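You operate a simulated robot arm through the tools that you are given. There is no shell and no other tool.

Carry out the task below with a simulated robot arm. There is one attempt and no reset: what you move stays moved.

TASK
Set the fan cabinet's five dials to 2, then switch the fan on.

Only the result counts: the job must be done as asked and must still hold three seconds after the hand-in. Knocking over, shifting, dropping, spilling or breaking anything else fails it.

THE ROBOT
A 6-joint arm with a two-finger parallel gripper, fixed in place. Base frame: the origin is at the foot of the arm, x ahead of it, y to its left, z up. Lengths are in m, angles in rad, forces in N, time in s.
With the tool pointing down near the work surface it reaches from about 0.16 to 0.6 m from the base axis. Its first joint turns from -1.152 to 1.152 rad. Payload 2.7 kg.
The tool frame sits at the grasp point between the pads (the TCP): z along the fingers, y along the line on which they close. The tips reach 0.023 m beyond it. The gripper opens to 0.094 m. The fingers are 0.038 m wide and 0.01 m thick; the gripper's body (0.054 by 0.096 m) begins 0.039 m behind the TCP.
Orientation is that of the tool frame in the base frame, as a unit quaternion [w, x, y, z]. With the fingers straight down and closing along the base's y, the tool's x points along the base's -x, its y along +y and its z along -z.

THE INTERFACE
- The arm moves only by the tool play_rows. Its arguments are lists of equal length, an entry for each row: "offset": the shift along the base's x, y, z in units of 25 mm (1.0 is 25 mm), a list of three; "delta_rot": the turn, a rotation vector about the base's x, y, z in units of 5 degrees (1.0 is 5 degrees), a list of three. In form: {"offset": [[x, y, z], ...], "delta_rot": [[ax, ay, az], ...]}. A call has 1 to 20 rows; each row shifts and turns the commanded pose from where the row before left it. "jaw" is the gripper command, from -1 (fully open) to 1 (shut), values between in proportion, set as the call begins (left out, the last holds). A call with a number of a shift or a turn outside -1 to 1 is refused whole. Rows are played at 5 a second. More than 0.05 m and 0.15 rad between two rows, or a gripper value outside its range, and nothing of the call is played. Where a pose cannot be reached the arm comes as near as it can. A force on the tool above 90 N (or 10 N above the force at the start of the call, whichever is more), or a blocked arm, ends the call early, and 0.2 s more pass. Each finger travels about 0.045 m/s and halts on what it meets, pressing with about 36 N; the grip force reading is that of the motor and also rises with nothing between the fingers. The clock runs only during rows and for 0.2 s after the last one: add rows that do not move to give the fingers time. It gives the time, the measured TCP pose, the force on the tool (base axes), the opening and the grip force at its end, in the units of the frame above (readings bear some noise), with the torque about the TCP (base axes, N m) and any sound that the robot's microphone picked up.
- Cameras (640 x 400 px; columns grow to the right, rows downward): "scene" is fixed at [0.0545, -0.4272, 1.3926]; the picture's right is [0.85, -0.52, 0.00], its down [-0.27, -0.44, -0.86] and it looks along [0.45, 0.73, -0.51] (base axes); focal length 330 px, centre (320, 200). "wrist" rides on the gripper at [0.086, 0.016, -0.074] in the tool frame; the picture's right is [-0.18, 0.98, 0.00], its down [-0.58, -0.11, -0.81] and it looks along [-0.79, -0.15, 0.59] (tool axes); focal length 243 px, centre (320, 200). There is no depth. A picture from a camera that has moved, and an enlarged one, comes with that camera's place and axes in the base frame and with its lens. The place of the scene camera against the robot may be out by one fixed shift of up to 0.025 m in any direction.
- get_image(camera): a new picture of that camera. The clock stands still meanwhile.
- inspect(camera, box): a new picture of the part [left, top, right, bottom] of that camera's present view, enlarged. The clock stands still meanwhile.
- sign_off(): hands the job in; it is judged then, once.

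Places have to be worked out from the pictures, the camera data and where the tool is seen. Open the gripper and draw the arm clear of the work before you hand the job in, unless the task says otherwise.

The tools are called after "Request:" by a JSON object that holds its "method" and its "body". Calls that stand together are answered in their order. play_rows: Moves the arm, as the interface text tells. Its arguments: {"type":"object","properties":{"offset":{"type":"array"},"delta_rot":{"type":"array"},"jaw":{"type":"number"}},"required":["offset","delta_rot"]} The other tools are called the same way: get_image (camera) takes a picture; inspect (camera, box) takes an enlarged picture of a part of a camera's view; sign_off () hands the job in.

At the start:

```text
clock: 0.0
position: [0.3346, 0.3166, 1.1346]
orientation: [0.0, 0.0, 1.0, -0.001]
ft_force: [-0.9, -0.4, 0.9]
ft_torque: [0.01, 0.02, 0.01]
grip_width: 0.0939
finger_force: 0.0
```

scene: 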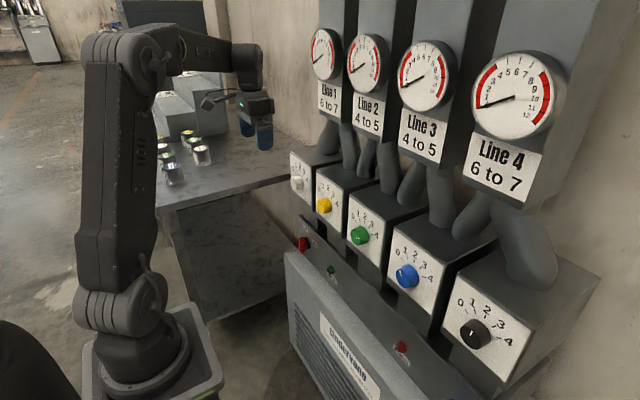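
wrist: 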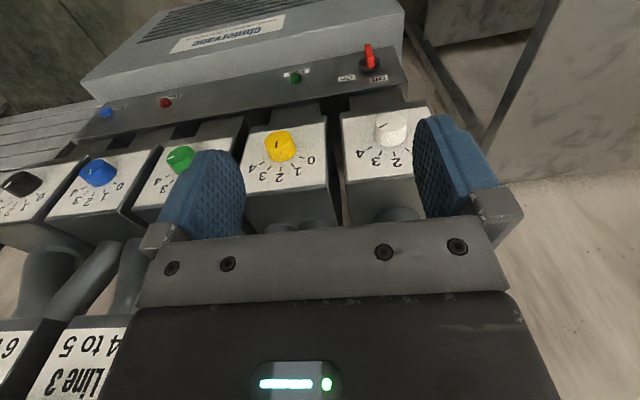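

I'll start by looking closely at both cameras to find the dials, the fan switch and any instructions on the cabinet.

Request:
{"method": "inspect", "body": {"camera": "scene", "box": [280, 140, 440, 240]}}

Request:
{"method": "inspect", "body": {"camera": "scene", "box": [280, 220, 440, 320]}}

Request:
{"method": "inspect", "body": {"camera": "scene", "box": [380, 230, 560, 390]}}

Request:
{"method": "inspect", "body": {"camera": "wrist", "box": [240, 30, 440, 200]}}

Request:
{"method": "inspect", "body": {"camera": "wrist", "box": [0, 80, 240, 240]}}

```text
4.00 times, centred on (360, 190) of scene
camera zoom: at [0.0545, -0.4272, 1.3926], right [0.85, -0.52, 0.0], down [-0.27, -0.44, -0.86], along [0.45, 0.73, -0.51], focal length 1321 px, centre (160, 240)
```

zoom: 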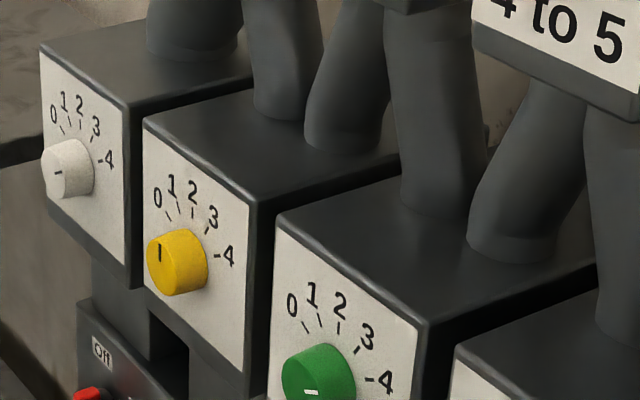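

```text
4.00 times, centred on (360, 270) of scene
camera zoom: at [0.0545, -0.4272, 1.3926], right [0.85, -0.52, 0.0], down [-0.27, -0.44, -0.86], along [0.45, 0.73, -0.51], focal length 1321 px, centre (160, -80)
```

zoom: 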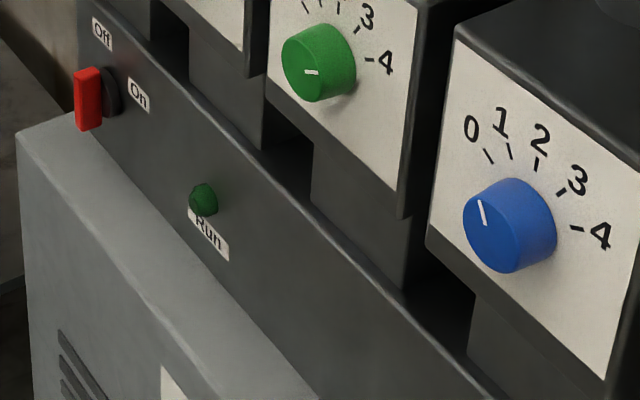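

```text
2.50 times, centred on (470, 310) of scene
camera zoom: at [0.0545, -0.4272, 1.3926], right [0.85, -0.52, 0.0], down [-0.27, -0.44, -0.86], along [0.45, 0.73, -0.51], focal length 826 px, centre (-55, -75)
```

zoom: 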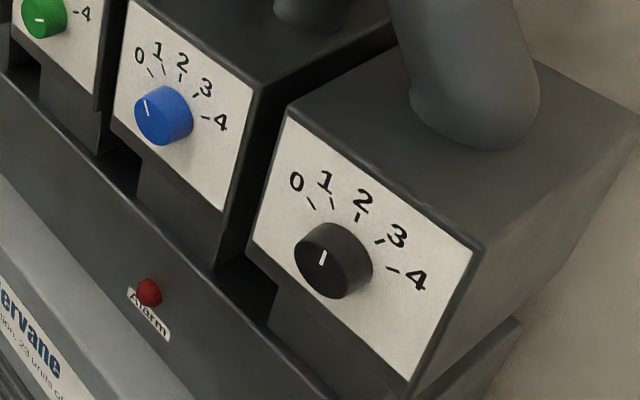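

```text
2.35 times, centred on (340, 115) of wrist
camera zoom: at [0.2478, 0.3327, 1.21], right [0.18, 0.98, 0.0], down [0.58, -0.11, 0.81], along [0.79, -0.15, -0.59], focal length 571 px, centre (273, 400)
```

zoom: 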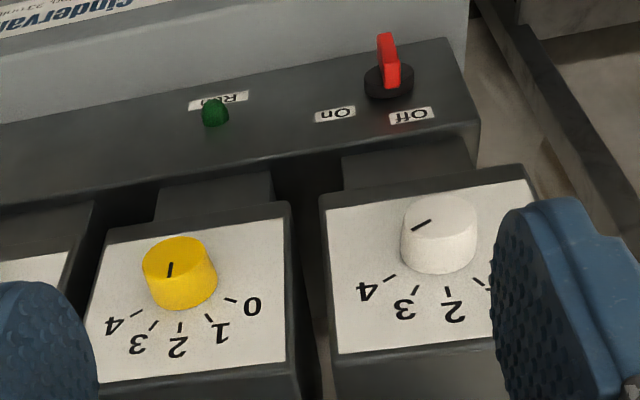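

```text
2.50 times, centred on (120, 160) of wrist
camera zoom: at [0.2478, 0.3327, 1.21], right [0.18, 0.98, 0.0], down [0.58, -0.11, 0.81], along [0.79, -0.15, -0.59], focal length 606 px, centre (820, 300)
```

zoom: 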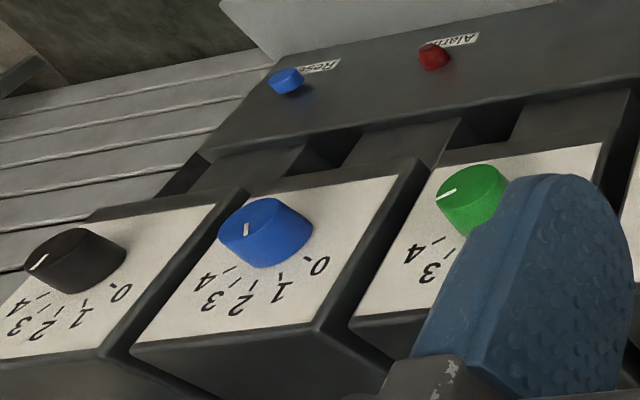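

The scene shows five dials (white, yellow, green, blue, black) on near-vertical faces at about x=0.47, z=0.92, with y running from +0.39 down to -0.25. The red Off/On switch is on the panel below the white dial. I'll pitch the tool forward about 36° so the wrist camera looks level at the dials, staying well clear of the boxes.

Request:
{"method": "play_rows", "body": {"offset": [[-0.175, -0.085, -0.6], [-0.175, -0.085, -0.6], [-0.175, -0.085, -0.6], [-0.175, -0.085, -0.6], [-0.175, -0.085, -0.6], [-0.175, -0.085, -0.6], [-0.175, -0.085, -0.6], [-0.175, -0.085, -0.6]], "delta_rot": [[0, -0.9, 0], [0, -0.9, 0], [0, -0.9, 0], [0, -0.9, 0], [0, -0.9, 0], [0, -0.9, 0], [0, -0.9, 0], [0, -0.9, 0]]}}

Request:
{"method": "get_image", "body": {"camera": "wrist"}}

Request:
{"method": "get_image", "body": {"camera": "scene"}}

```text
clock: 1.8
position: [0.2988, 0.2999, 1.0143]
orientation: [0.309, 0.0, 0.951, 0.001]
ft_force: [-0.3, 0.6, 0.3]
ft_torque: [0.0, 0.0, 0.0]
grip_width: 0.094
finger_force: 0.1
```

```text
taken
camera wrist: at [0.1848, 0.3163, 1.0247], right [0.15, 0.98, 0.11], down [0.0, -0.11, 0.99], along [0.99, -0.15, -0.01], focal length 243 px, centre (320, 200)
```

wrist: 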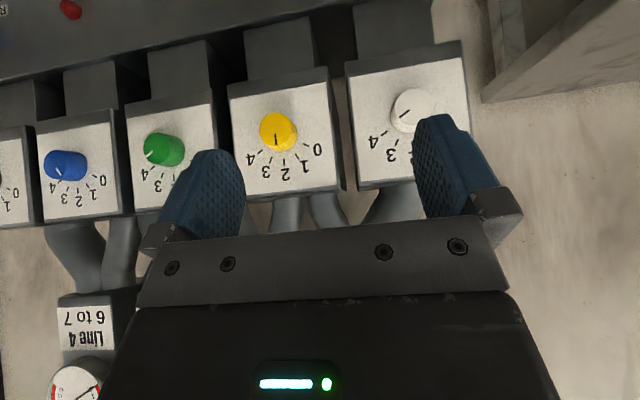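

```text
taken
```

scene: 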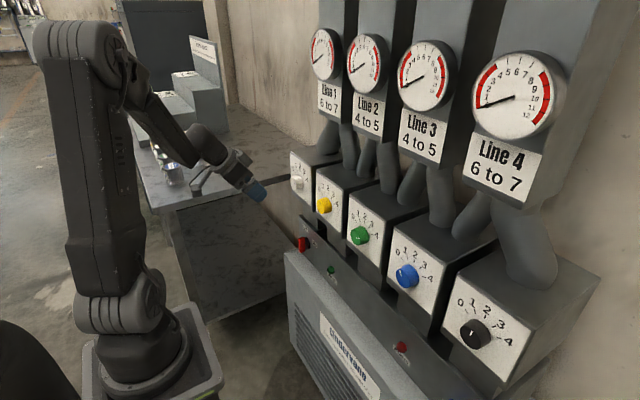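

The camera now looks almost straight at the faces, upside down. I'll enlarge each dial to read pointers and ticks.

Request:
{"method": "inspect", "body": {"camera": "wrist", "box": [225, 60, 345, 200]}}

Request:
{"method": "inspect", "body": {"camera": "wrist", "box": [345, 50, 475, 190]}}

Request:
{"method": "inspect", "body": {"camera": "wrist", "box": [0, 90, 220, 230]}}

Request:
{"method": "inspect", "body": {"camera": "scene", "box": [285, 290, 445, 400]}}

```text
2.86 times, centred on (285, 130) of wrist
camera zoom: at [0.1848, 0.3163, 1.0247], right [0.15, 0.98, 0.11], down [0.0, -0.11, 0.99], along [0.99, -0.15, -0.01], focal length 693 px, centre (420, 400)
```

zoom: 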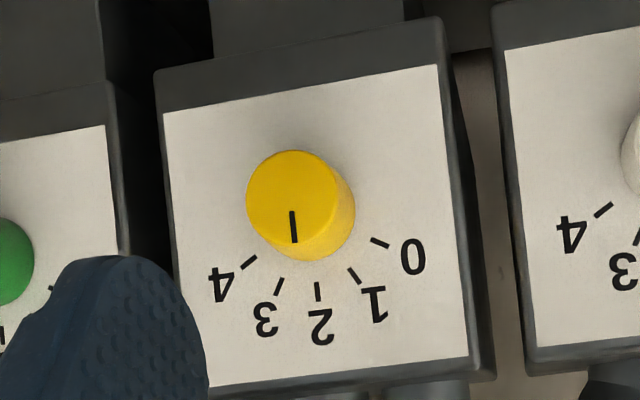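

```text
2.86 times, centred on (410, 120) of wrist
camera zoom: at [0.1848, 0.3163, 1.0247], right [0.15, 0.98, 0.11], down [0.0, -0.11, 0.99], along [0.99, -0.15, -0.01], focal length 693 px, centre (63, 429)
```

zoom: 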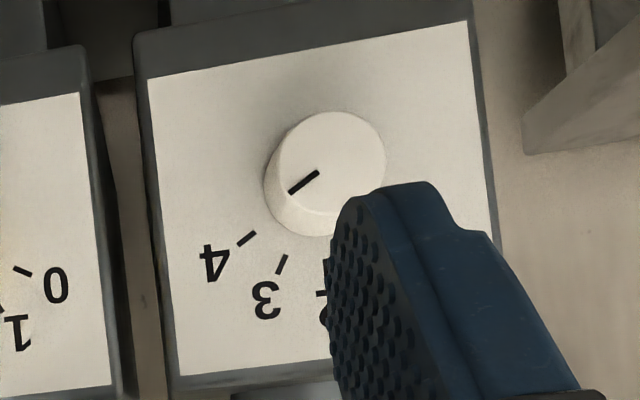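

```text
2.86 times, centred on (110, 160) of wrist
camera zoom: at [0.1848, 0.3163, 1.0247], right [0.15, 0.98, 0.11], down [0.0, -0.11, 0.99], along [0.99, -0.15, -0.01], focal length 693 px, centre (920, 314)
```

zoom: 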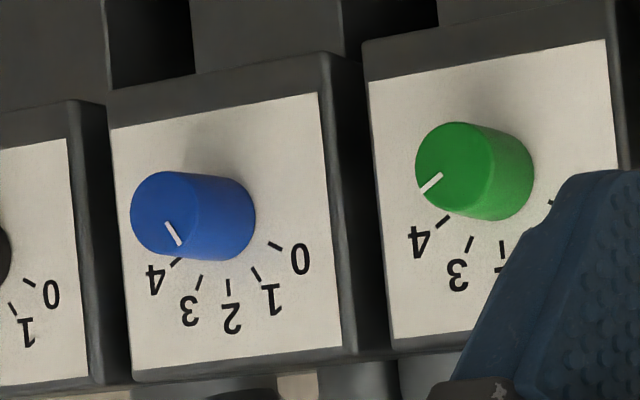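

```text
3.64 times, centred on (365, 345) of scene
camera zoom: at [0.0545, -0.4272, 1.3926], right [0.85, -0.52, 0.0], down [-0.27, -0.44, -0.86], along [0.45, 0.73, -0.51], focal length 1201 px, centre (156, -327)
```

zoom: 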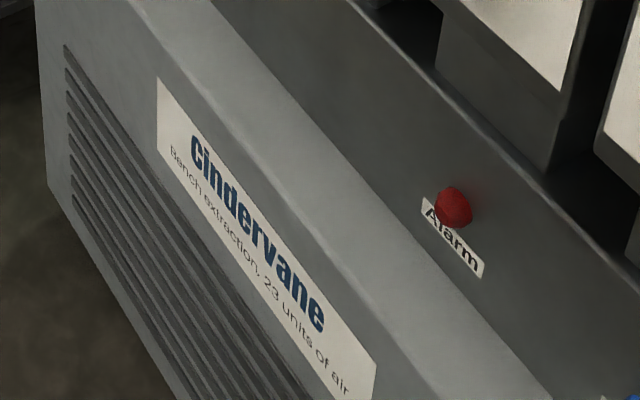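

The readings are white at 4, yellow at 2, green at 4 and blue at 1, and the black dial is hidden. I'll slide sideways at the same stand-off to look at the black and blue dials.

Request:
{"method": "play_rows", "body": {"offset": [[0, -1, 0], [0, -1, 0], [0, -1, 0], [0, -1, 0], [0, -1, 0], [0, -1, 0], [0, -1, 0], [0, -1, 0], [0, -1, 0], [0, -1, 0], [0, -1, 0], [0, -1, 0], [0, -1, 0], [0, -1, 0], [0, -1, 0], [0, -1, 0], [0, -1, 0], [0, -1, 0]], "delta_rot": [[0, 0, 0], [0, 0, 0], [0, 0, 0], [0, 0, 0], [0, 0, 0], [0, 0, 0], [0, 0, 0], [0, 0, 0], [0, 0, 0], [0, 0, 0], [0, 0, 0], [0, 0, 0], [0, 0, 0], [0, 0, 0], [0, 0, 0], [0, 0, 0], [0, 0, 0], [0, 0, 0]]}}

Request:
{"method": "get_image", "body": {"camera": "wrist"}}

Request:
{"method": "get_image", "body": {"camera": "scene"}}

```text
clock: 5.6
position: [0.3346, -0.1309, 1.0412]
orientation: [0.309, 0.001, 0.951, 0.0]
ft_force: [-0.2, 1.5, -0.2]
ft_torque: [-0.01, -0.02, 0.02]
grip_width: 0.0939
finger_force: 0.0
out of reach, approached as far as the arm can: row 6, 7, 8, 9, 10
```

```text
taken
camera wrist: at [0.2201, -0.1151, 1.0524], right [0.15, 0.98, 0.11], down [0.0, -0.11, 0.99], along [0.99, -0.15, -0.01], focal length 243 px, centre (320, 200)
```

wrist: 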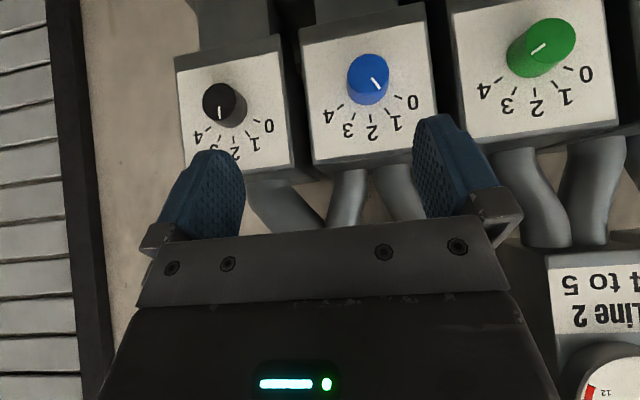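

```text
taken
```

scene: 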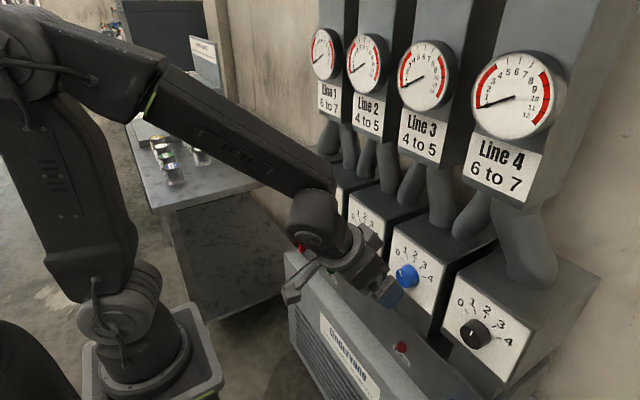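

The arm ran into its inner reach limit around y≈0 but recovered. I'll enlarge the black and blue dials.

Request:
{"method": "inspect", "body": {"camera": "wrist", "box": [170, 40, 310, 180]}}

Request:
{"method": "inspect", "body": {"camera": "wrist", "box": [300, 20, 440, 160]}}

Request:
{"method": "inspect", "body": {"camera": "wrist", "box": [450, 0, 630, 140]}}

```text
2.86 times, centred on (240, 110) of wrist
camera zoom: at [0.2201, -0.1151, 1.0524], right [0.15, 0.98, 0.11], down [0.0, -0.11, 0.99], along [0.99, -0.15, -0.01], focal length 693 px, centre (549, 457)
```

zoom: 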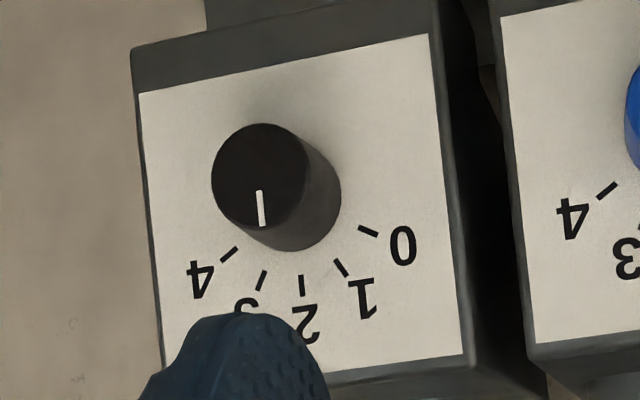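

```text
2.86 times, centred on (370, 90) of wrist
camera zoom: at [0.2201, -0.1151, 1.0524], right [0.15, 0.98, 0.11], down [0.0, -0.11, 0.99], along [0.99, -0.15, -0.01], focal length 693 px, centre (177, 514)
```

zoom: 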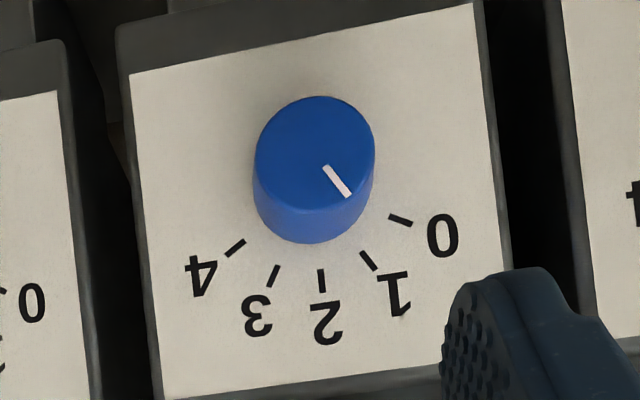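

```text
2.86 times, centred on (540, 70) of wrist
camera zoom: at [0.2201, -0.1151, 1.0524], right [0.15, 0.98, 0.11], down [0.0, -0.11, 0.99], along [0.99, -0.15, -0.01], focal length 693 px, centre (-309, 571)
```

zoom: 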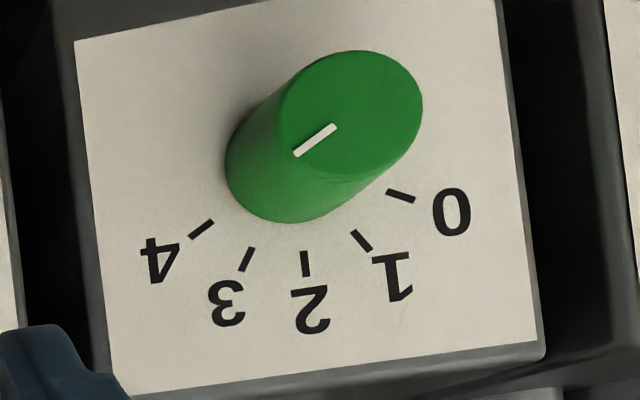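

The black dial sits at 2, so only white (4), green (4) and blue (1) need turning. Triangulating the two wrist views puts the knob fronts at x≈0.464, z≈0.932, with y at 0.39 white, 0.23 yellow, 0.07 green, -0.09 blue and -0.25 black. Knobs are about 40 mm across and 26 mm long. Next I'll pitch the tool to point straight ahead in front of the blue dial.

Request:
{"method": "play_rows", "body": {"offset": [[0.25, 0.137, -0.363], [0.25, 0.137, -0.363], [0.25, 0.137, -0.363], [0.25, 0.137, -0.363], [0.25, 0.137, -0.363], [0.25, 0.137, -0.363], [0.25, 0.137, -0.363], [0.25, 0.137, -0.363], [0.25, 0.137, -0.363], [0.25, 0.137, -0.363], [0.25, 0.137, -0.363], [0.25, 0.137, -0.363]], "delta_rot": [[0, -0.9, 0], [0, -0.9, 0], [0, -0.9, 0], [0, -0.9, 0], [0, -0.9, 0], [0, -0.9, 0], [0, -0.9, 0], [0, -0.9, 0], [0, -0.9, 0], [0, -0.9, 0], [0, -0.9, 0], [0, -0.9, 0]]}}

Request:
{"method": "get_image", "body": {"camera": "wrist"}}

Request:
{"method": "get_image", "body": {"camera": "scene"}}

```text
clock: 8.2
position: [0.4327, -0.1205, 0.9781]
orientation: [0.707, 0.001, 0.708, 0.005]
ft_force: [-0.1, -1.3, -0.4]
ft_torque: [0.0, 0.02, 0.01]
grip_width: 0.0939
finger_force: 0.1
out of reach, approached as far as the arm can: row 9, 10, 11, 12
```

```text
taken
camera wrist: at [0.3567, -0.1052, 0.8927], right [0.0, 0.98, 0.19], down [-0.81, -0.12, 0.58], along [0.59, -0.15, 0.79], focal length 243 px, centre (320, 200)
```

wrist: 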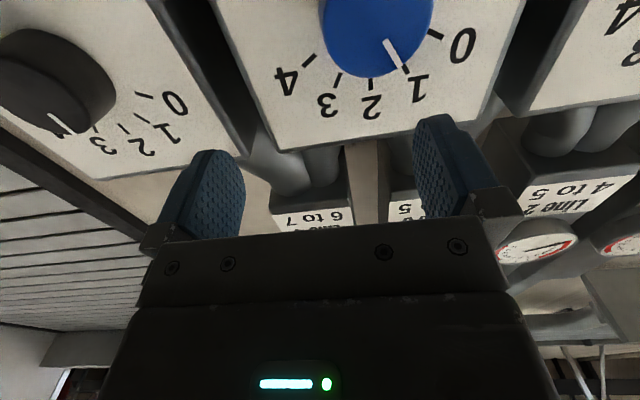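

```text
taken
```

scene: 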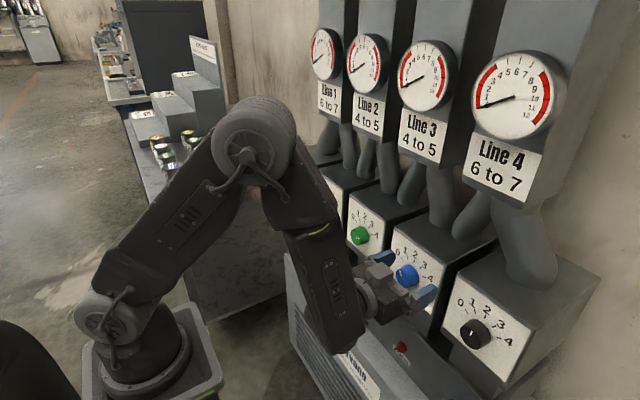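

With the tool fully level the arm stops short because it is folded too tight. The pads grip just as well with the tool pitched down about 30°, since they stay in vertical planes, so I'll pitch back by 30° and check reach and position.

Request:
{"method": "play_rows", "body": {"offset": [[-0.1, 0, 0.1], [-0.1, 0, 0.1], [-0.1, 0, 0.1], [-0.1, 0, 0.1], [-0.1, 0, 0.1], [-0.1, 0, 0.1]], "delta_rot": [[0, 1, 0], [0, 1, 0], [0, 1, 0], [0, 1, 0], [0, 1, 0], [0, 1, 0]]}}

Request:
{"method": "get_image", "body": {"camera": "wrist"}}

Request:
{"method": "get_image", "body": {"camera": "scene"}}

```text
clock: 9.6
position: [0.4158, -0.1218, 0.9928]
orientation: [0.499, 0.0, 0.867, 0.0]
ft_force: [0.7, -0.5, 1.3]
ft_torque: [-0.02, -0.02, -0.01]
grip_width: 0.0942
finger_force: 0.0
```

```text
taken
camera wrist: at [0.3084, -0.1062, 0.9568], right [0.09, 0.98, 0.16], down [-0.41, -0.11, 0.91], along [0.91, -0.15, 0.39], focal length 243 px, centre (320, 200)
```

wrist: 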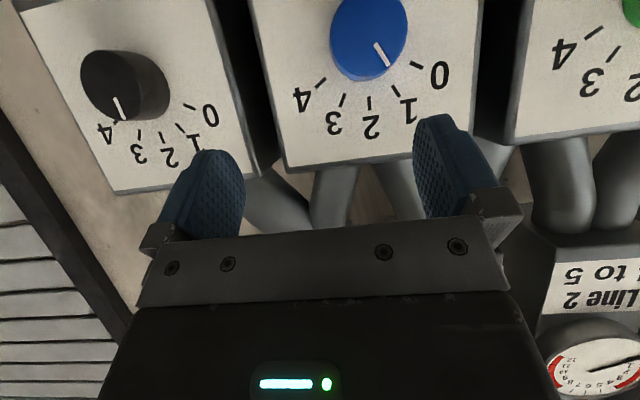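

```text
taken
```

scene: 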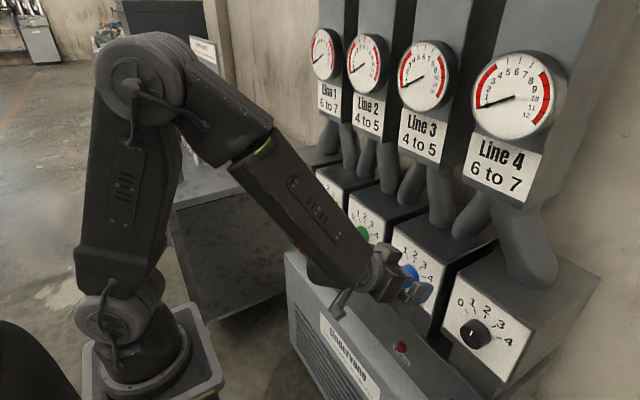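

The commanded pose does restart from the reached pose, and the 30°-down pitch is reachable. Blue needs +30° about x, so I'll start from a -15° roll and line up in front of the knob at (0.41, -0.09, 0.932).

Request:
{"method": "play_rows", "body": {"offset": [[-0.06, 0.32, -0.61], [-0.06, 0.32, -0.61], [-0.06, 0.32, -0.61], [-0.06, 0.32, -0.61]], "delta_rot": [[-0.75, 0, 0], [-0.75, 0, 0], [-0.75, 0, 0], [-0.75, 0, 0]]}}

Request:
{"method": "get_image", "body": {"camera": "wrist"}}

Request:
{"method": "inspect", "body": {"camera": "scene", "box": [320, 200, 480, 320]}}

```text
clock: 10.6
position: [0.4191, -0.1353, 0.9941]
orientation: [0.492, -0.067, 0.862, -0.103]
ft_force: [-1.3, -0.4, 0.0]
ft_torque: [0.02, -0.02, 0.03]
grip_width: 0.0939
finger_force: 0.1
out of reach, approached as far as the arm can: row 3, 4
```

```text
taken
camera wrist: at [0.3095, -0.1297, 0.9549], right [0.08, 0.99, -0.09], down [-0.4, 0.11, 0.91], along [0.91, -0.04, 0.41], focal length 243 px, centre (320, 200)
```

wrist: 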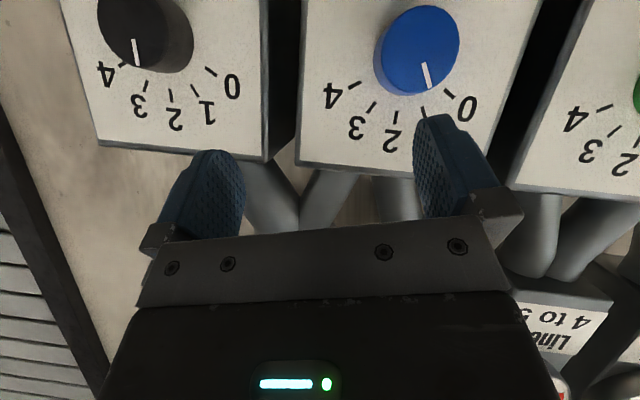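

```text
3.33 times, centred on (400, 260) of scene
camera zoom: at [0.0545, -0.4272, 1.3926], right [0.85, -0.52, 0.0], down [-0.27, -0.44, -0.86], along [0.45, 0.73, -0.51], focal length 1101 px, centre (53, 0)
```

zoom: 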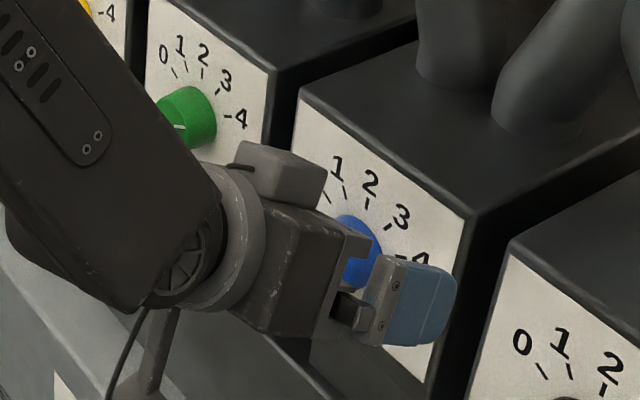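

The roll made it fold too far again: the wrist needs to stay about 0.28 m from the shoulder. A steeper 45° pitch lifts the wrist and should leave enough margin, so I'll pitch down another 15° about the rolled axis and then move to a pre-grasp at (0.424, -0.082, 0.963).

Request:
{"method": "play_rows", "body": {"offset": [[0, 0, 0], [0, 0, 0], [0, 0, 0], [0.067, 0.7, -0.41], [0.067, 0.71, -0.42], [0.067, 0.71, -0.41]], "delta_rot": [[-0.06, 0.92, -0.307], [-0.06, 0.92, -0.307], [-0.06, 0.92, -0.306], [0, 0, 0], [0, 0, 0], [0, 0, 0]]}}

Request:
{"method": "get_image", "body": {"camera": "wrist"}}

Request:
{"method": "inspect", "body": {"camera": "scene", "box": [320, 200, 480, 320]}}

```text
clock: 12.0
position: [0.4072, -0.1041, 0.9745]
orientation: [0.358, -0.053, 0.926, -0.105]
ft_force: [-0.7, 0.2, -0.3]
ft_torque: [0.01, 0.03, -0.02]
grip_width: 0.094
finger_force: 0.1
out of reach, approached as far as the arm can: row 4, 5, 6
```

```text
taken
camera wrist: at [0.2928, -0.092, 0.9684], right [0.11, 0.99, -0.11], down [-0.11, 0.12, 0.99], along [0.99, -0.1, 0.12], focal length 243 px, centre (320, 200)
```

wrist: 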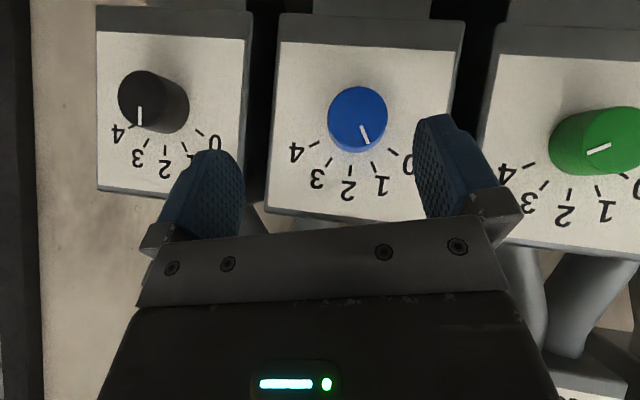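

```text
3.33 times, centred on (400, 260) of scene
camera zoom: at [0.0545, -0.4272, 1.3926], right [0.85, -0.52, 0.0], down [-0.27, -0.44, -0.86], along [0.45, 0.73, -0.51], focal length 1101 px, centre (53, 0)
```

zoom: 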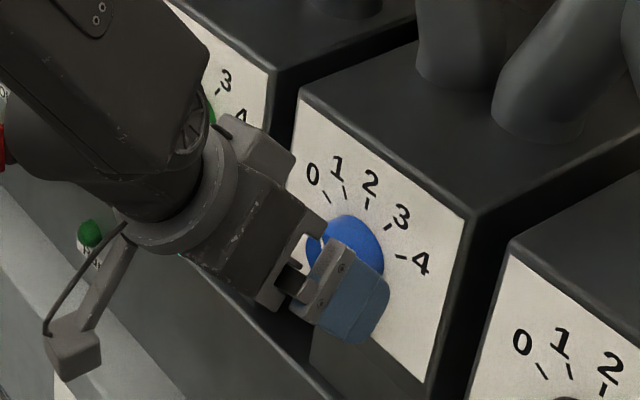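

The failure doesn't match a pure reach limit. It looks like the forearm-roll joint wound onto a bad branch, because I pitched through the wrist singularity with the tool off the arm's plane. I'll go back to tool-down to unwind it, then pitch up again in-plane at y=0.

Request:
{"method": "play_rows", "body": {"offset": [[0, 0, 0.25], [0, 0, 0.25], [0, 0, 0.25], [0, 0, 0.25], [0, 0, 0.25], [0, 0, 0.25], [0, 0, 0.25], [0, 0, 0.25], [0, 0, 0.25]], "delta_rot": [[0.275, 0.937, -0.139], [0.275, 0.937, -0.139], [0.275, 0.937, -0.139], [0.275, 0.937, -0.139], [0.275, 0.937, -0.139], [0.275, 0.937, -0.139], [0.275, 0.937, -0.139], [0.275, 0.937, -0.139], [0.275, 0.937, -0.139]]}}

Request:
{"method": "get_image", "body": {"camera": "scene"}}

```text
clock: 14.0
position: [0.4083, -0.1044, 0.9748]
orientation: [0.358, -0.054, 0.926, -0.105]
ft_force: [-0.9, -0.3, 0.1]
ft_torque: [0.01, 0.0, -0.02]
grip_width: 0.094
finger_force: 0.0
out of reach, approached as far as the arm can: row 1, 2, 3, 4, 5, 6, 7, 8, 9
```

```text
taken
```

scene: 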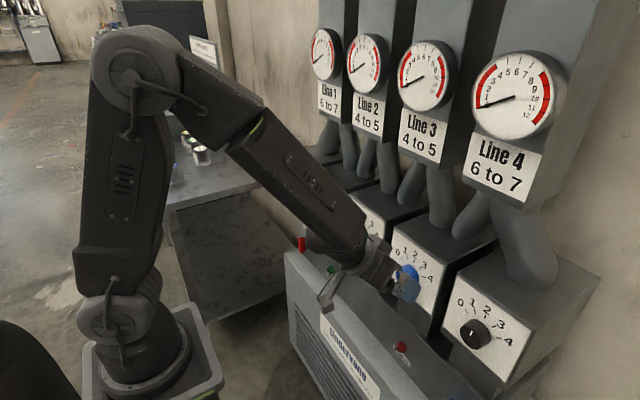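

The arm is pinned near the singularity, so I'll back out the way I came: sideways to -y with a little lift and no rotation.

Request:
{"method": "play_rows", "body": {"offset": [[0.1, -0.5, 0.3], [0.1, -0.5, 0.3], [0.1, -0.5, 0.3]], "delta_rot": [[0, 0, 0], [0, 0, 0], [0, 0, 0]]}}

```text
clock: 14.8
position: [0.4155, -0.1407, 0.9951]
orientation: [0.358, -0.052, 0.926, -0.106]
ft_force: [0.1, -0.2, 0.5]
ft_torque: [0.01, -0.01, 0.01]
grip_width: 0.0943
finger_force: 0.1
```

That freed it. Now I'll undo the roll and then pitch to tool-down in two stages.

Request:
{"method": "play_rows", "body": {"offset": [[0, 0, 0], [0, 0, 0], [0, 0, 0], [0, 0, 0.3], [0, 0, 0.3], [0, 0, 0.3], [0, 0, 0.3]], "delta_rot": [[0.9, 0, 0], [0.9, 0, 0], [0.9, 0, 0], [0, 0.9, 0], [0, 0.9, 0], [0, 0.9, 0], [0, 0.9, 0]]}}

Request:
{"method": "get_image", "body": {"camera": "scene"}}

```text
clock: 16.4
position: [0.4138, -0.1424, 1.0257]
orientation: [0.211, -0.009, 0.977, 0.005]
ft_force: [0.0, 0.1, -0.3]
ft_torque: [-0.02, 0.0, 0.02]
grip_width: 0.0941
finger_force: 0.1
```

```text
taken
```

scene: 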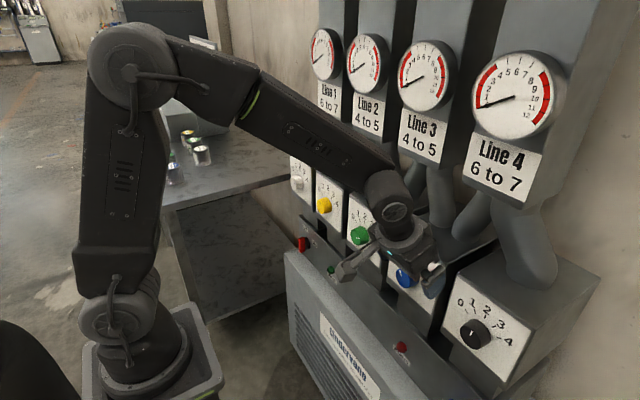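

Now it's moving freely. I'll finish going to tool-down, then translate to y=0 so the arm's plane lines up with the base x axis.

Request:
{"method": "play_rows", "body": {"offset": [[0, 0, 0.2], [0, 0, 0.2], [0, 0, 0.2], [0, 0, 0.2], [0, 0, 0.2], [0, 0.9, 0], [0, 0.95, 0], [0, 0.95, 0], [0, 0.95, 0], [0, 0.95, 0], [0, 0.95, 0]], "delta_rot": [[-0.023, 0.975, -0.042], [-0.023, 0.975, -0.042], [-0.023, 0.975, -0.042], [-0.023, 0.975, -0.042], [-0.023, 0.975, -0.042], [0, 0, 0], [0, 0, 0], [0, 0, 0], [0, 0, 0], [0, 0, 0], [0, 0, 0]]}}

Request:
{"method": "get_image", "body": {"camera": "scene"}}

Request:
{"method": "get_image", "body": {"camera": "wrist"}}

```text
clock: 18.8
position: [0.4145, 0.0004, 1.0513]
orientation: [0.0, 0.001, 1.0, 0.001]
ft_force: [-1.1, 0.6, -0.1]
ft_torque: [0.01, 0.03, -0.01]
grip_width: 0.0939
finger_force: 0.1
```

```text
taken
```

scene: 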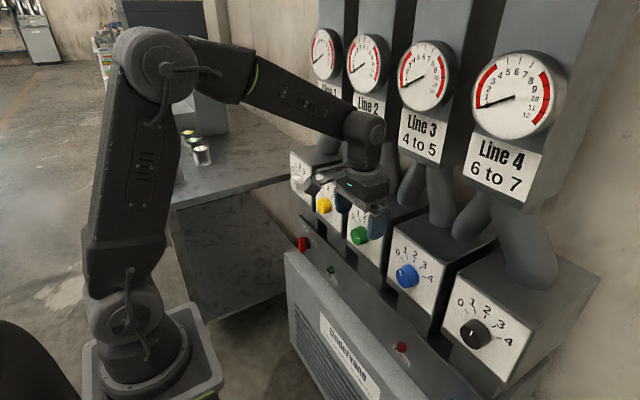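

```text
taken
camera wrist: at [0.328, 0.0157, 1.1264], right [0.18, 0.98, 0.0], down [0.58, -0.11, 0.81], along [0.79, -0.15, -0.59], focal length 243 px, centre (320, 200)
```

wrist: 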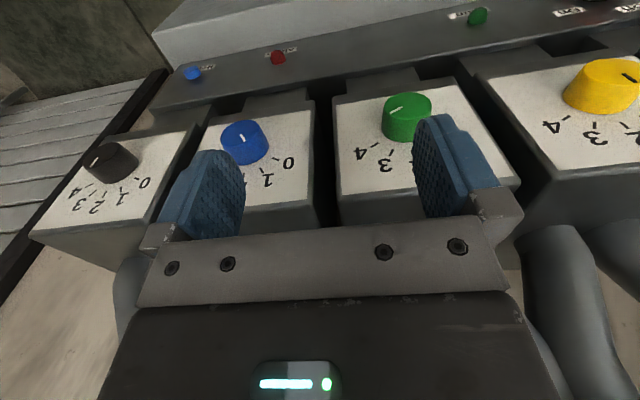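

The arm is tool-down at y=0 with its plane aligned to x. Now I'll pitch up 90° in that plane, ending level at about (0.45, 0, 1.015), just above knob height.

Request:
{"method": "play_rows", "body": {"offset": [[0.08, 0, -0.08], [0.08, 0, -0.08], [0.08, 0, -0.08], [0.08, 0, -0.08], [0.08, 0, -0.08], [0.08, 0, -0.08], [0.08, 0, -0.08], [0.08, 0, -0.08], [0.08, 0, -0.08], [0.08, 0, -0.08], [0.08, 0, -0.08], [0.08, 0, -0.08], [0.08, 0, -0.08], [0.08, 0, -0.08], [0.08, 0, -0.08], [0.08, 0, -0.08], [0.08, 0, -0.08], [0.08, 0, -0.08]], "delta_rot": [[0, -1, 0], [0, -1, 0], [0, -1, 0], [0, -1, 0], [0, -1, 0], [0, -1, 0], [0, -1, 0], [0, -1, 0], [0, -1, 0], [0, -1, 0], [0, -1, 0], [0, -1, 0], [0, -1, 0], [0, -1, 0], [0, -1, 0], [0, -1, 0], [0, -1, 0], [0, -1, 0]]}}

Request:
{"method": "get_image", "body": {"camera": "scene"}}

Request:
{"method": "get_image", "body": {"camera": "wrist"}}

```text
clock: 22.6
position: [0.4738, 0.0743, 1.0615]
orientation: [0.608, 0.022, 0.793, -0.027]
ft_force: [-0.1, -0.6, 0.2]
ft_torque: [-0.02, 0.0, 0.04]
grip_width: 0.094
finger_force: 0.0
out of reach, approached as far as the arm can: row 8, 9, 10, 11, 12, 13, 15, 16, 17, 18
```

```text
taken
```

scene: 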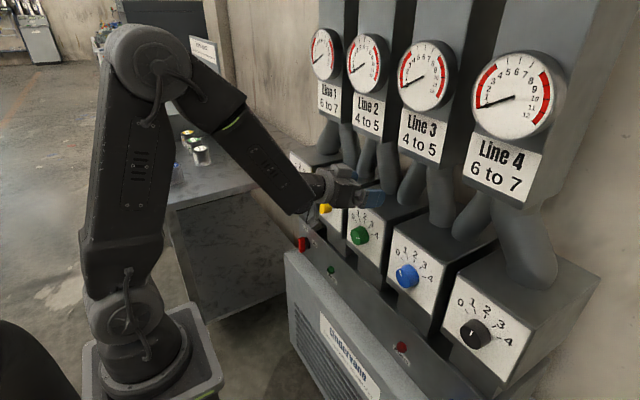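

```text
taken
camera wrist: at [0.3809, 0.0945, 0.9975], right [0.12, 0.98, 0.16], down [-0.63, -0.05, 0.77], along [0.77, -0.19, 0.61], focal length 243 px, centre (320, 200)
```

wrist: 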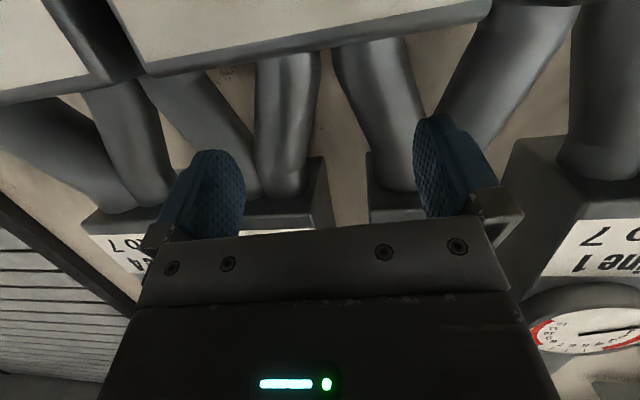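

In-plane pitching past the forearm direction isn't possible either, since that wrist joint won't bend upward. So I'll stay in the bend-down branch and work the knobs with the tool about 70° below horizontal, where the pads still cover about 14 mm of knob. First I'll back away from the box and increase the relative yaw so nothing jams.

Request:
{"method": "play_rows", "body": {"offset": [[-0.4, 0.5, 0.2], [-0.4, 0.5, 0.2], [-0.4, 0.5, 0.2], [-0.4, 0.5, 0.2]], "delta_rot": [[0, 0, 0], [0, 0, 0], [0, 0, 0], [0, 0, 0]]}}

```text
clock: 23.6
position: [0.4341, 0.1242, 1.0808]
orientation: [0.608, 0.019, 0.794, -0.024]
ft_force: [0.0, -0.4, 0.3]
ft_torque: [0.02, 0.01, -0.01]
grip_width: 0.0942
finger_force: 0.1
```

That moved freely. Now I'll pitch down to 70° below horizontal with roll and yaw zeroed.

Request:
{"method": "play_rows", "body": {"offset": [[0, 0, 0], [0, 0, 0], [0, 0, 0], [0, 0, 0], [0, 0, 0], [0, 0, 0], [0, 0, 0], [0, 0, 0], [0, 0, 0], [0, 0, 0], [0, 0, 0], [0, 0, 0]], "delta_rot": [[0.04, 0.916, 0.0455], [0.04, 0.916, 0.0455], [0.04, 0.916, 0.0455], [0.04, 0.916, 0.0455], [0.04, 0.916, 0.0455], [0.04, 0.916, 0.0455], [0.04, 0.916, 0.0455], [0.04, 0.916, 0.0455], [0.04, 0.916, 0.0455], [0.04, 0.916, 0.0455], [0.04, 0.916, 0.0455], [0.04, 0.916, 0.0455]]}}

Request:
{"method": "get_image", "body": {"camera": "scene"}}

Request:
{"method": "get_image", "body": {"camera": "wrist"}}

```text
clock: 26.2
position: [0.4339, 0.1235, 1.0811]
orientation: [0.173, 0.0, 0.985, -0.001]
ft_force: [-0.7, -0.7, -0.8]
ft_torque: [-0.01, -0.03, 0.0]
grip_width: 0.0939
finger_force: 0.0
```

```text
taken
```

scene: 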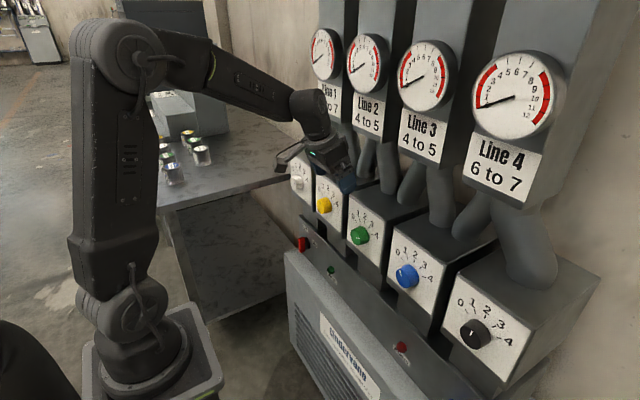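

```text
taken
camera wrist: at [0.3276, 0.1396, 1.123], right [0.17, 0.98, 0.06], down [0.27, -0.11, 0.96], along [0.95, -0.15, -0.29], focal length 243 px, centre (320, 200)
```

wrist: 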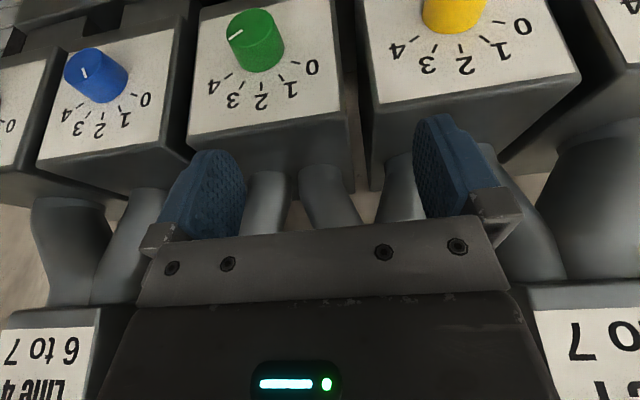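

The pose is clean: 70° pitch, no roll. For green (4→2, i.e. -60° about x) I'll start rolled +30° and line up about 7 cm back along the tool axis from the knob.

Request:
{"method": "play_rows", "body": {"offset": [[-0.006, -0.577, -0.62], [-0.006, -0.577, -0.62], [-0.006, -0.577, -0.62], [-0.006, -0.577, -0.62], [-0.006, -0.577, -0.62], [-0.006, -0.577, -0.62]], "delta_rot": [[1, 0, 0], [1, 0, 0], [1, 0, 0], [1, 0, 0], [1, 0, 0], [1, 0, 0]]}}

Request:
{"method": "get_image", "body": {"camera": "wrist"}}

Request:
{"method": "inspect", "body": {"camera": "scene", "box": [300, 170, 460, 290]}}

```text
clock: 27.6
position: [0.4323, 0.038, 0.9879]
orientation: [0.167, 0.046, 0.951, 0.255]
ft_force: [0.6, -0.3, -0.2]
ft_torque: [0.03, 0.04, -0.03]
grip_width: 0.0944
finger_force: 0.0
```

```text
taken
camera wrist: at [0.3264, 0.0309, 1.0322], right [0.17, 0.82, 0.55], down [0.27, -0.57, 0.77], along [0.95, 0.01, -0.32], focal length 243 px, centre (320, 200)
```

wrist: 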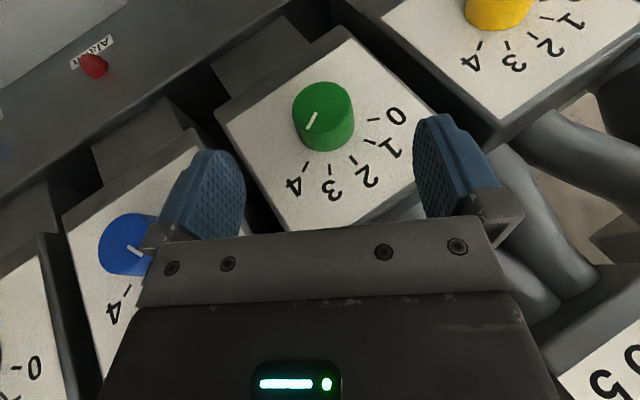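

```text
3.33 times, centred on (380, 230) of scene
camera zoom: at [0.0545, -0.4272, 1.3926], right [0.85, -0.52, 0.0], down [-0.27, -0.44, -0.86], along [0.45, 0.73, -0.51], focal length 1101 px, centre (120, 100)
```

zoom: 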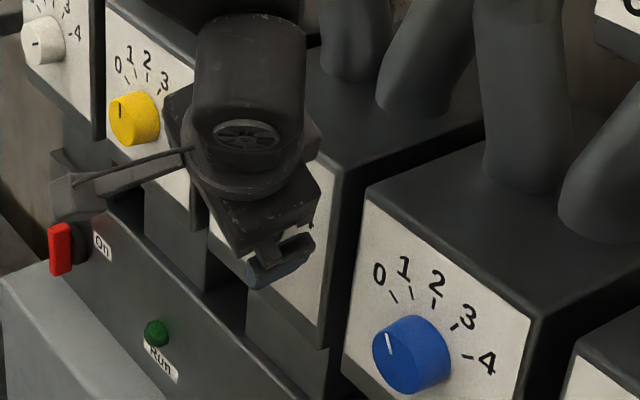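

Green sits centred between the open fingers, and its projected centre checks out at y≈0.069, z≈0.930. I'll move in along the tool axis to straddle it.

Request:
{"method": "play_rows", "body": {"offset": [[0.26, 0.315, -0.569], [0.26, 0.315, -0.569], [0.26, 0.315, -0.569], [0.26, 0.315, -0.569]], "delta_rot": [[0, 0, 0], [0, 0, 0], [0, 0, 0], [0, 0, 0]]}}

Request:
{"method": "get_image", "body": {"camera": "wrist"}}

Request:
{"method": "inspect", "body": {"camera": "scene", "box": [300, 170, 460, 290]}}

```text
clock: 28.6
position: [0.4593, 0.0694, 0.9334]
orientation: [0.167, 0.046, 0.952, 0.253]
ft_force: [-0.4, 0.2, -0.3]
ft_torque: [0.0, -0.01, -0.02]
grip_width: 0.0941
finger_force: 0.1
```

```text
taken
camera wrist: at [0.3527, 0.0624, 0.9755], right [0.17, 0.82, 0.54], down [0.27, -0.57, 0.77], along [0.95, 0.01, -0.32], focal length 243 px, centre (320, 200)
```

wrist: 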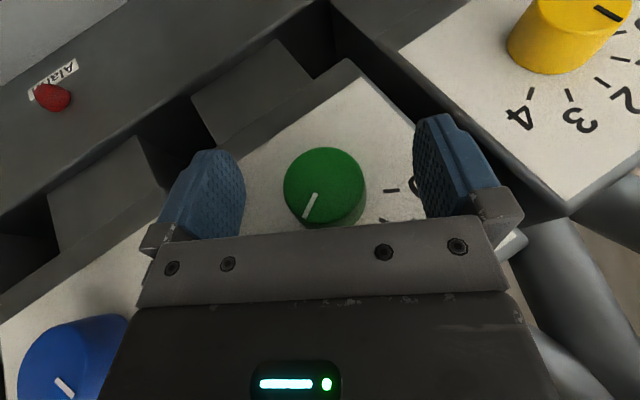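

```text
3.33 times, centred on (380, 230) of scene
camera zoom: at [0.0545, -0.4272, 1.3926], right [0.85, -0.52, 0.0], down [-0.27, -0.44, -0.86], along [0.45, 0.73, -0.51], focal length 1101 px, centre (120, 100)
```

zoom: 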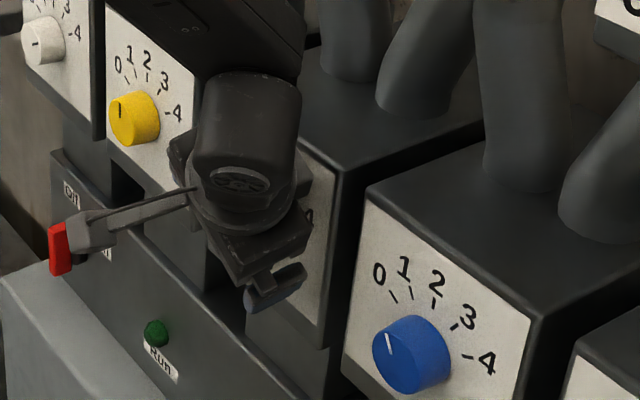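

The knob front is centred between the pads. I'll close on it and hold still.

Request:
{"method": "play_rows", "body": {"offset": [[0, 0, 0], [0, 0, 0], [0, 0, 0], [0, 0, 0], [0, 0, 0]], "delta_rot": [[0, 0, 0], [0, 0, 0], [0, 0, 0], [0, 0, 0], [0, 0, 0]], "jaw": 1}}

Request:
{"method": "get_image", "body": {"camera": "wrist"}}

```text
clock: 29.8
position: [0.4597, 0.07, 0.9323]
orientation: [0.168, 0.046, 0.951, 0.254]
ft_force: [-0.7, 4.0, 0.8]
ft_torque: [0.03, -0.05, 0.02]
grip_width: 0.0423
finger_force: 45.0
```

```text
taken
camera wrist: at [0.3528, 0.0624, 0.9759], right [0.17, 0.82, 0.54], down [0.27, -0.57, 0.77], along [0.95, 0.01, -0.32], focal length 243 px, centre (320, 200)
```

wrist: 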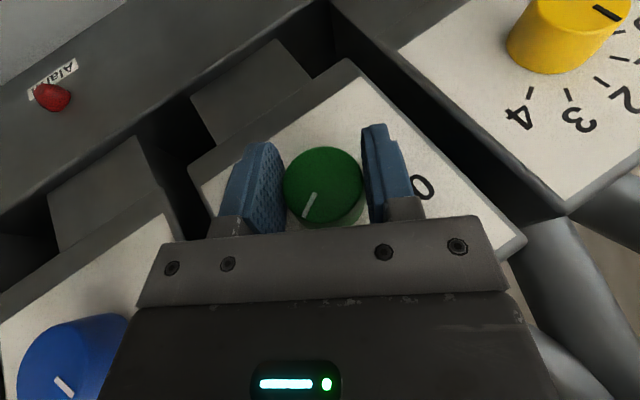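

The grip is solid at 42 mm with only 4 N side load, so centring is good. I'll turn -30° about x first and check.

Request:
{"method": "play_rows", "body": {"offset": [[0, 0, 0], [0, 0, 0], [0, 0, 0], [0, 0, 0], [0, 0, 0], [0, 0, 0]], "delta_rot": [[-1, 0, 0], [-1, 0, 0], [-1, 0, 0], [-1, 0, 0], [-1, 0, 0], [-1, 0, 0]]}}

Request:
{"method": "get_image", "body": {"camera": "wrist"}}

```text
clock: 31.2
position: [0.4597, 0.0687, 0.9323]
orientation: [0.176, 0.0, 0.984, -0.001]
ft_force: [-4.2, 14.5, 11.0]
ft_torque: [0.02, 0.21, 0.32]
grip_width: 0.042
finger_force: 45.0
```

```text
taken
camera wrist: at [0.3528, 0.0855, 0.973], right [0.17, 0.98, 0.06], down [0.27, -0.11, 0.96], along [0.95, -0.15, -0.28], focal length 243 px, centre (320, 200)
```

wrist: 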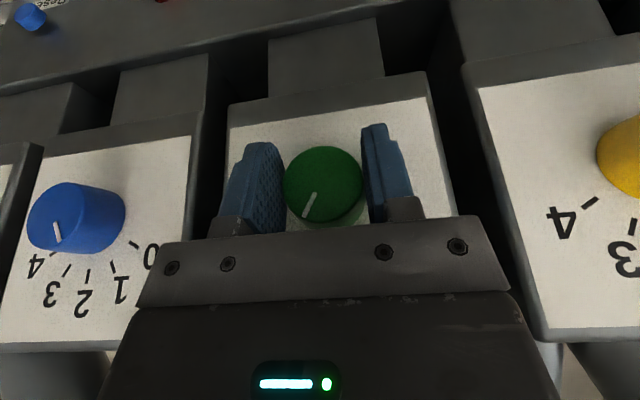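

The knob turned with the gripper and is now near 3, with a modest 18 N side load. I'll continue the other -30° with a 1 mm re-centring shift.

Request:
{"method": "play_rows", "body": {"offset": [[0, 0.02, 0.02], [0, 0.02, 0.02], [0, 0, 0], [0, 0, 0], [0, 0, 0], [0, 0, 0]], "delta_rot": [[-1, 0, 0], [-1, 0, 0], [-1, 0, 0], [-1, 0, 0], [-1, 0, 0], [-1, 0, 0]]}}

Request:
{"method": "get_image", "body": {"camera": "wrist"}}

Request:
{"method": "get_image", "body": {"camera": "scene"}}

```text
clock: 32.6
position: [0.4605, 0.0701, 0.9319]
orientation: [0.168, -0.045, 0.951, -0.255]
ft_force: [4.8, 15.8, -4.1]
ft_torque: [0.04, 0.09, 0.35]
grip_width: 0.0422
finger_force: 45.0
```

```text
taken
camera wrist: at [0.353, 0.1046, 0.9596], right [0.17, 0.88, -0.44], down [0.27, 0.39, 0.88], along [0.95, -0.27, -0.17], focal length 243 px, centre (320, 200)
```

wrist: 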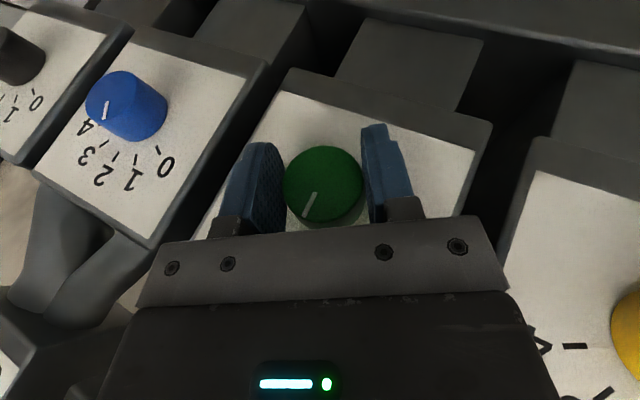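

```text
taken
```

scene: 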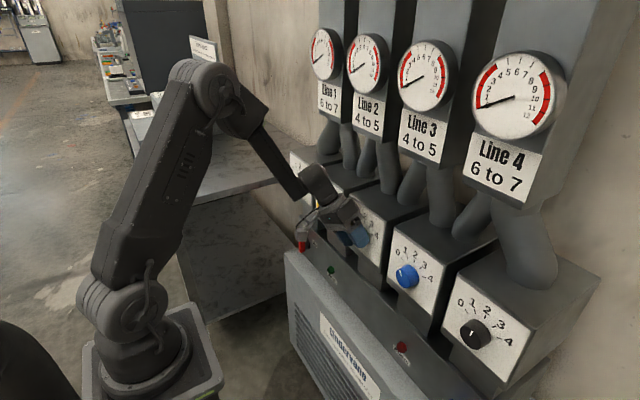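

The roll is now exactly -30°, so the knob has turned a full 60°. I'll open the fingers before backing out.

Request:
{"method": "play_rows", "body": {"offset": [[0, 0, 0], [0, 0, 0], [0, 0, 0], [0, 0, 0], [0, 0, 0], [0, 0, 0], [-0.24, 0.33, 0.57], [-0.24, 0.33, 0.57], [-0.24, 0.33, 0.57], [-0.24, 0.33, 0.57]], "delta_rot": [[0, 0, 0], [0, 0, 0], [0, 0, 0], [0, 0, 0], [0, 0, 0], [0, 0, 0], [0, 0, 0], [0, 0, 0], [0, 0, 0], [0, 0, 0]], "jaw": -1}}

Request:
{"method": "get_image", "body": {"camera": "wrist"}}

```text
clock: 34.8
position: [0.4366, 0.1042, 0.9889]
orientation: [0.167, -0.044, 0.951, -0.257]
ft_force: [-0.1, 1.0, 0.5]
ft_torque: [-0.04, 0.0, 0.03]
grip_width: 0.0941
finger_force: 0.0
```

```text
taken
camera wrist: at [0.3289, 0.1374, 1.017], right [0.17, 0.88, -0.44], down [0.27, 0.39, 0.88], along [0.95, -0.27, -0.17], focal length 243 px, centre (320, 200)
```

wrist: 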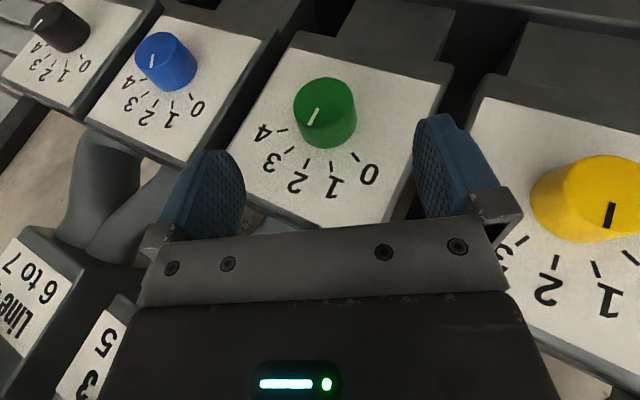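

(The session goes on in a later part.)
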